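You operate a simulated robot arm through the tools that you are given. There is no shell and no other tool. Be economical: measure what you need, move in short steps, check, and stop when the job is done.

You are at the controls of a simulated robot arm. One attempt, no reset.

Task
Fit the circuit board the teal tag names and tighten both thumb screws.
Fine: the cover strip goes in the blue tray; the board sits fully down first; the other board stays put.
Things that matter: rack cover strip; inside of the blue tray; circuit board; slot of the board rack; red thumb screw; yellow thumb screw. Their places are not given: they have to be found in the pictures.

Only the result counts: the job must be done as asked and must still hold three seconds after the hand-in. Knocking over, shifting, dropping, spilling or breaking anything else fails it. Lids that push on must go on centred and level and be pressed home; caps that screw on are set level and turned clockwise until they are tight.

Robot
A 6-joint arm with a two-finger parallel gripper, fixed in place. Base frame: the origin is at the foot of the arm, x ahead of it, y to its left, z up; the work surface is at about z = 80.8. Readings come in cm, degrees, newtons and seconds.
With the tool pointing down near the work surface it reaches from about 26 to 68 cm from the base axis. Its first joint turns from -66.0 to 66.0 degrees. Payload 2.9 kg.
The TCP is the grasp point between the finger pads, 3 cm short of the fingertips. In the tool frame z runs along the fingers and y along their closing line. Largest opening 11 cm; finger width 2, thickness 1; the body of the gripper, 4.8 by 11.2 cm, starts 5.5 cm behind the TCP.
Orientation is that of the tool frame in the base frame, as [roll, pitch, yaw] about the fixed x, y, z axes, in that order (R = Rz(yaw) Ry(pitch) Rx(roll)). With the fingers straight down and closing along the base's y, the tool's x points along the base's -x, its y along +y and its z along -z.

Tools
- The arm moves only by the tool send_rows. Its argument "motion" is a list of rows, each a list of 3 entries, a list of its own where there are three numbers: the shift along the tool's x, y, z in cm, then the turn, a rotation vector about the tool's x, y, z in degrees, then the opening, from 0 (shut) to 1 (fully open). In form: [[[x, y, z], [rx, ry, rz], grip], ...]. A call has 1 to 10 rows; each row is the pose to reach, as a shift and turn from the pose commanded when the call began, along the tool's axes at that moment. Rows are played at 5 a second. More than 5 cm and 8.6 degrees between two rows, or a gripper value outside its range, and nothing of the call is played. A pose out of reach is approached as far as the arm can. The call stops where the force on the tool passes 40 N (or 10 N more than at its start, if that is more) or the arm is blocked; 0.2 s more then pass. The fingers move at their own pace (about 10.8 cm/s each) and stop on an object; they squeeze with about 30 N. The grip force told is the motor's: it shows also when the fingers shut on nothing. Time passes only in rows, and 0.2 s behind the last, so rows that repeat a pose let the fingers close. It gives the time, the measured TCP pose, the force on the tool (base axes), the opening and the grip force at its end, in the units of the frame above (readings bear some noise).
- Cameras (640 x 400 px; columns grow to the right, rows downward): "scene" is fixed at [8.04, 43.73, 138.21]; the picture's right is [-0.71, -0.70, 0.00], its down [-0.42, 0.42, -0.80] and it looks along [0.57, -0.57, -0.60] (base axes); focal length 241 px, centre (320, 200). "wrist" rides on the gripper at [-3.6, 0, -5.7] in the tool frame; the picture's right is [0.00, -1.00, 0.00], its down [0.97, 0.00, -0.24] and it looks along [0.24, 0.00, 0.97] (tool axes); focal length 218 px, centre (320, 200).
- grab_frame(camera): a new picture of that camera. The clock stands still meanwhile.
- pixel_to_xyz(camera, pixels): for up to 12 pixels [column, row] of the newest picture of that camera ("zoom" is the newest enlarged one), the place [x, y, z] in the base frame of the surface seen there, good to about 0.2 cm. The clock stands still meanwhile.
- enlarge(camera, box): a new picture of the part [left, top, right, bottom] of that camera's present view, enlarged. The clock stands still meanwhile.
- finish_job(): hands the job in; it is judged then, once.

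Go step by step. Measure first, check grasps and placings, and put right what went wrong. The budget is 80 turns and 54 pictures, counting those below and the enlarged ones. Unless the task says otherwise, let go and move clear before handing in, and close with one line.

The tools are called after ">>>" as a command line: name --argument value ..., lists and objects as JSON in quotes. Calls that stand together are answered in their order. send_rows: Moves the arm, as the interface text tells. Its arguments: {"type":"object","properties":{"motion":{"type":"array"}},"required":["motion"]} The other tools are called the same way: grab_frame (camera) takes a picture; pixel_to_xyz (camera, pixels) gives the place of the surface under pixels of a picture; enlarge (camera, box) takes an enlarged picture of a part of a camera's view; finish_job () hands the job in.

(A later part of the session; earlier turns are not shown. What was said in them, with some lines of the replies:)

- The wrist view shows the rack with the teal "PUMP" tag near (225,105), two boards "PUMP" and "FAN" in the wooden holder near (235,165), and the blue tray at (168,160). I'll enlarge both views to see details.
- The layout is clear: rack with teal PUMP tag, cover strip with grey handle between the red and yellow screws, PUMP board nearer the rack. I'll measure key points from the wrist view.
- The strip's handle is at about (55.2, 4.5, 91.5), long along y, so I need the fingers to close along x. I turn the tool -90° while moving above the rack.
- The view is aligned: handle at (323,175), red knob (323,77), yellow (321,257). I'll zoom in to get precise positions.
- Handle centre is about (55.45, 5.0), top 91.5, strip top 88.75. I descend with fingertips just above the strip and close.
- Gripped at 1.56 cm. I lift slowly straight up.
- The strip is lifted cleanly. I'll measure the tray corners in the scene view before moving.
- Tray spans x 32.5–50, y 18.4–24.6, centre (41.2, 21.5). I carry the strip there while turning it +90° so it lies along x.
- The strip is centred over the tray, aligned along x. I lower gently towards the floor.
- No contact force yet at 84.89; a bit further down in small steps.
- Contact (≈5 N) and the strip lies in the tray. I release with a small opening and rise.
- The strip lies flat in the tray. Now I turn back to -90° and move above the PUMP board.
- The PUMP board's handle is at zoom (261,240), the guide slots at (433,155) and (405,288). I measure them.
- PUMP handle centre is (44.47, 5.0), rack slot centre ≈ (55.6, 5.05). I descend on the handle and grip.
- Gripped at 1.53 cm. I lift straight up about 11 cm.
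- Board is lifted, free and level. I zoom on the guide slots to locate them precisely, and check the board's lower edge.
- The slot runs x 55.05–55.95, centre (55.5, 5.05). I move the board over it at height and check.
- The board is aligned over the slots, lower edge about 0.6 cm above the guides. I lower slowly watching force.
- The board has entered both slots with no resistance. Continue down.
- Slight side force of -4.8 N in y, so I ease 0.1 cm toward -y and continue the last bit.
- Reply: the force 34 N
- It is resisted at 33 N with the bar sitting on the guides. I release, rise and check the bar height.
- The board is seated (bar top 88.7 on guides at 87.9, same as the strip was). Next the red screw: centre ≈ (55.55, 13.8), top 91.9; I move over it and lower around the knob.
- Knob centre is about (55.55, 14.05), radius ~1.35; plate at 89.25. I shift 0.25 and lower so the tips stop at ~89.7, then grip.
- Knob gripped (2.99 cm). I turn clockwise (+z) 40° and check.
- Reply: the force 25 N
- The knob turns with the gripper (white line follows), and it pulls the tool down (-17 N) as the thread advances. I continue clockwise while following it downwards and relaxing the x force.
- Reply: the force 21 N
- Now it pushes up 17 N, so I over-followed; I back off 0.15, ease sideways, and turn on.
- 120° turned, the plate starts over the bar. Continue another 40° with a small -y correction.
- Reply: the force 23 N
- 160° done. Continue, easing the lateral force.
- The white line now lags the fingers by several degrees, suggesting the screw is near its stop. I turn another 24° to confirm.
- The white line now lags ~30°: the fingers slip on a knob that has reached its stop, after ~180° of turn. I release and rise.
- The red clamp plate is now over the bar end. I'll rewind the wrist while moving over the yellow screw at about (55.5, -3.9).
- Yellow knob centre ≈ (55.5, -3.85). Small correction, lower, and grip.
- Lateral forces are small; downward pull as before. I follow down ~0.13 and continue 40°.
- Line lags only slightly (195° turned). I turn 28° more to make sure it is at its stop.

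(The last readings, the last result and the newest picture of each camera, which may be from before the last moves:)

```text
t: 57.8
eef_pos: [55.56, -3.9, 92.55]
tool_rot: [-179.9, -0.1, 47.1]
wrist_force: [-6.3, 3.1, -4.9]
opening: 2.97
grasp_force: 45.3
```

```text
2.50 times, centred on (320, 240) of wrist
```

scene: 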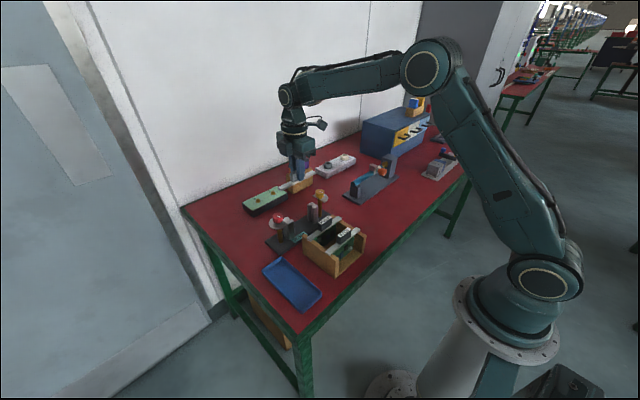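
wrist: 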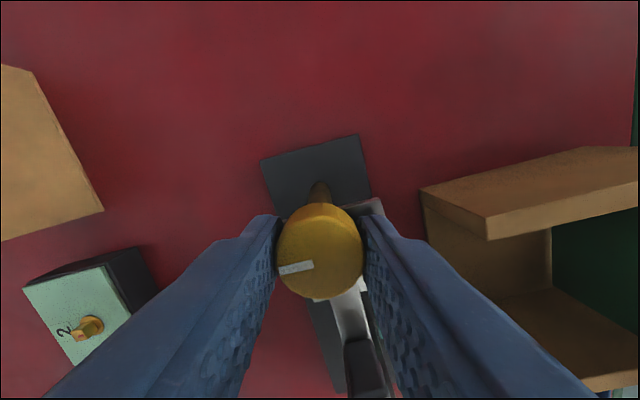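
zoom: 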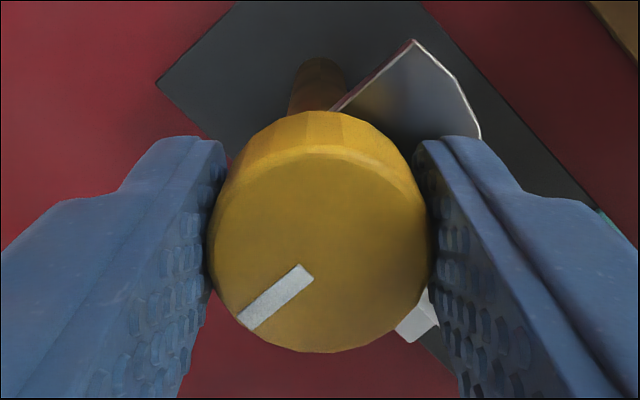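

The line lags ~38°: the yellow screw is at its stop too. Release, rise, and inspect.

>>> send_rows --motion '[[[0, 0, 0], [0, 0, 0], 0.4], [[0, 0, 0], [0, 0, 0], 0.4], [[0, 0, -2], [0, 0, 0], 0.4], [[0, 0, -5], [0, 0, 0], 0.4], [[0, 0, -9], [0, 0, 0], 0.4], [[0, 0, -13], [0, 0, 0], 0.4], [[0, 0, -17], [0, 0, 0], 0.4]]'

>>> enlarge --camera "scene" --box '[260, 170, 350, 260]'

>>> grab_frame --camera "scene"

>>> grab_frame --camera "wrist"

```text
t: 59.4
eef_pos: [55.57, -3.9, 109.59]
tool_rot: [179.9, 0.0, 47.0]
wrist_force: [0.8, -0.4, 0.3]
opening: 4.39
grasp_force: 0.0
```

```text
4.44 times, centred on (305, 215) of scene
```

zoom: 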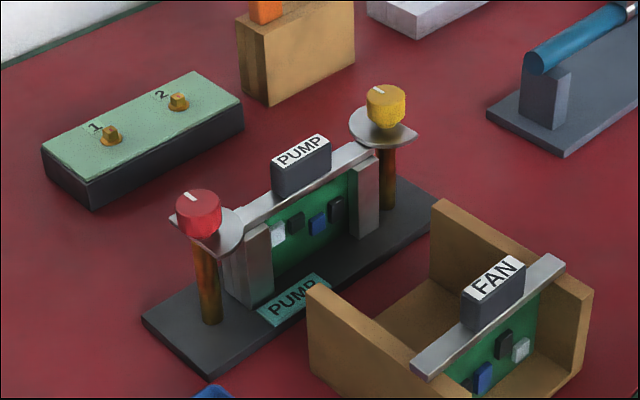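

```text
20 pictures are left
```

scene: 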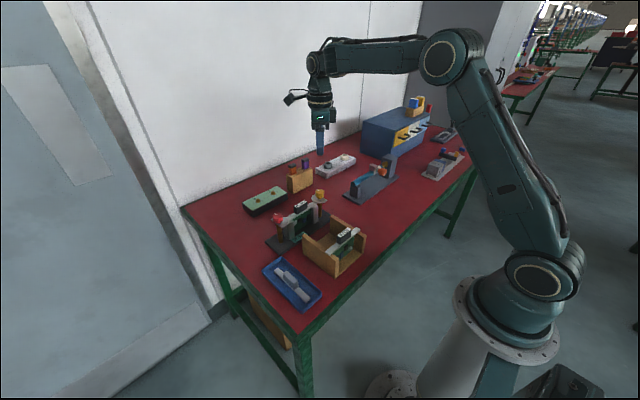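

```text
19 pictures are left
```

wrist: 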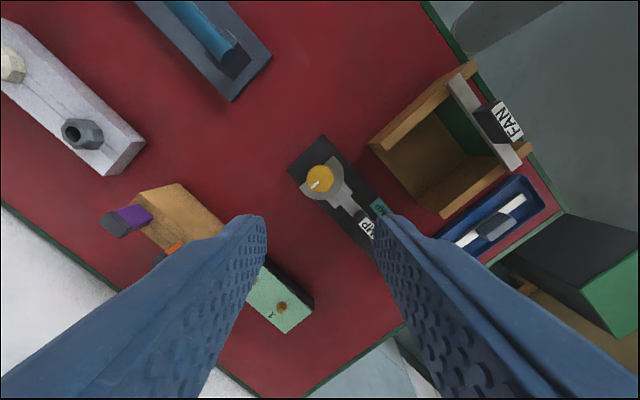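

Both clamp plates now overlap the bar ends with their pointers turned 180°. The PUMP board is seated, the FAN board looks unmoved, the strip lies in the tray and the arm is clear, so I hand in.

>>> finish_job

```text
The job is handed in.
```

I fitted the PUMP board fully down in the rack and turned both thumb screws clockwise to their stops. The cover strip is in the blue tray and the FAN board was left where it was.
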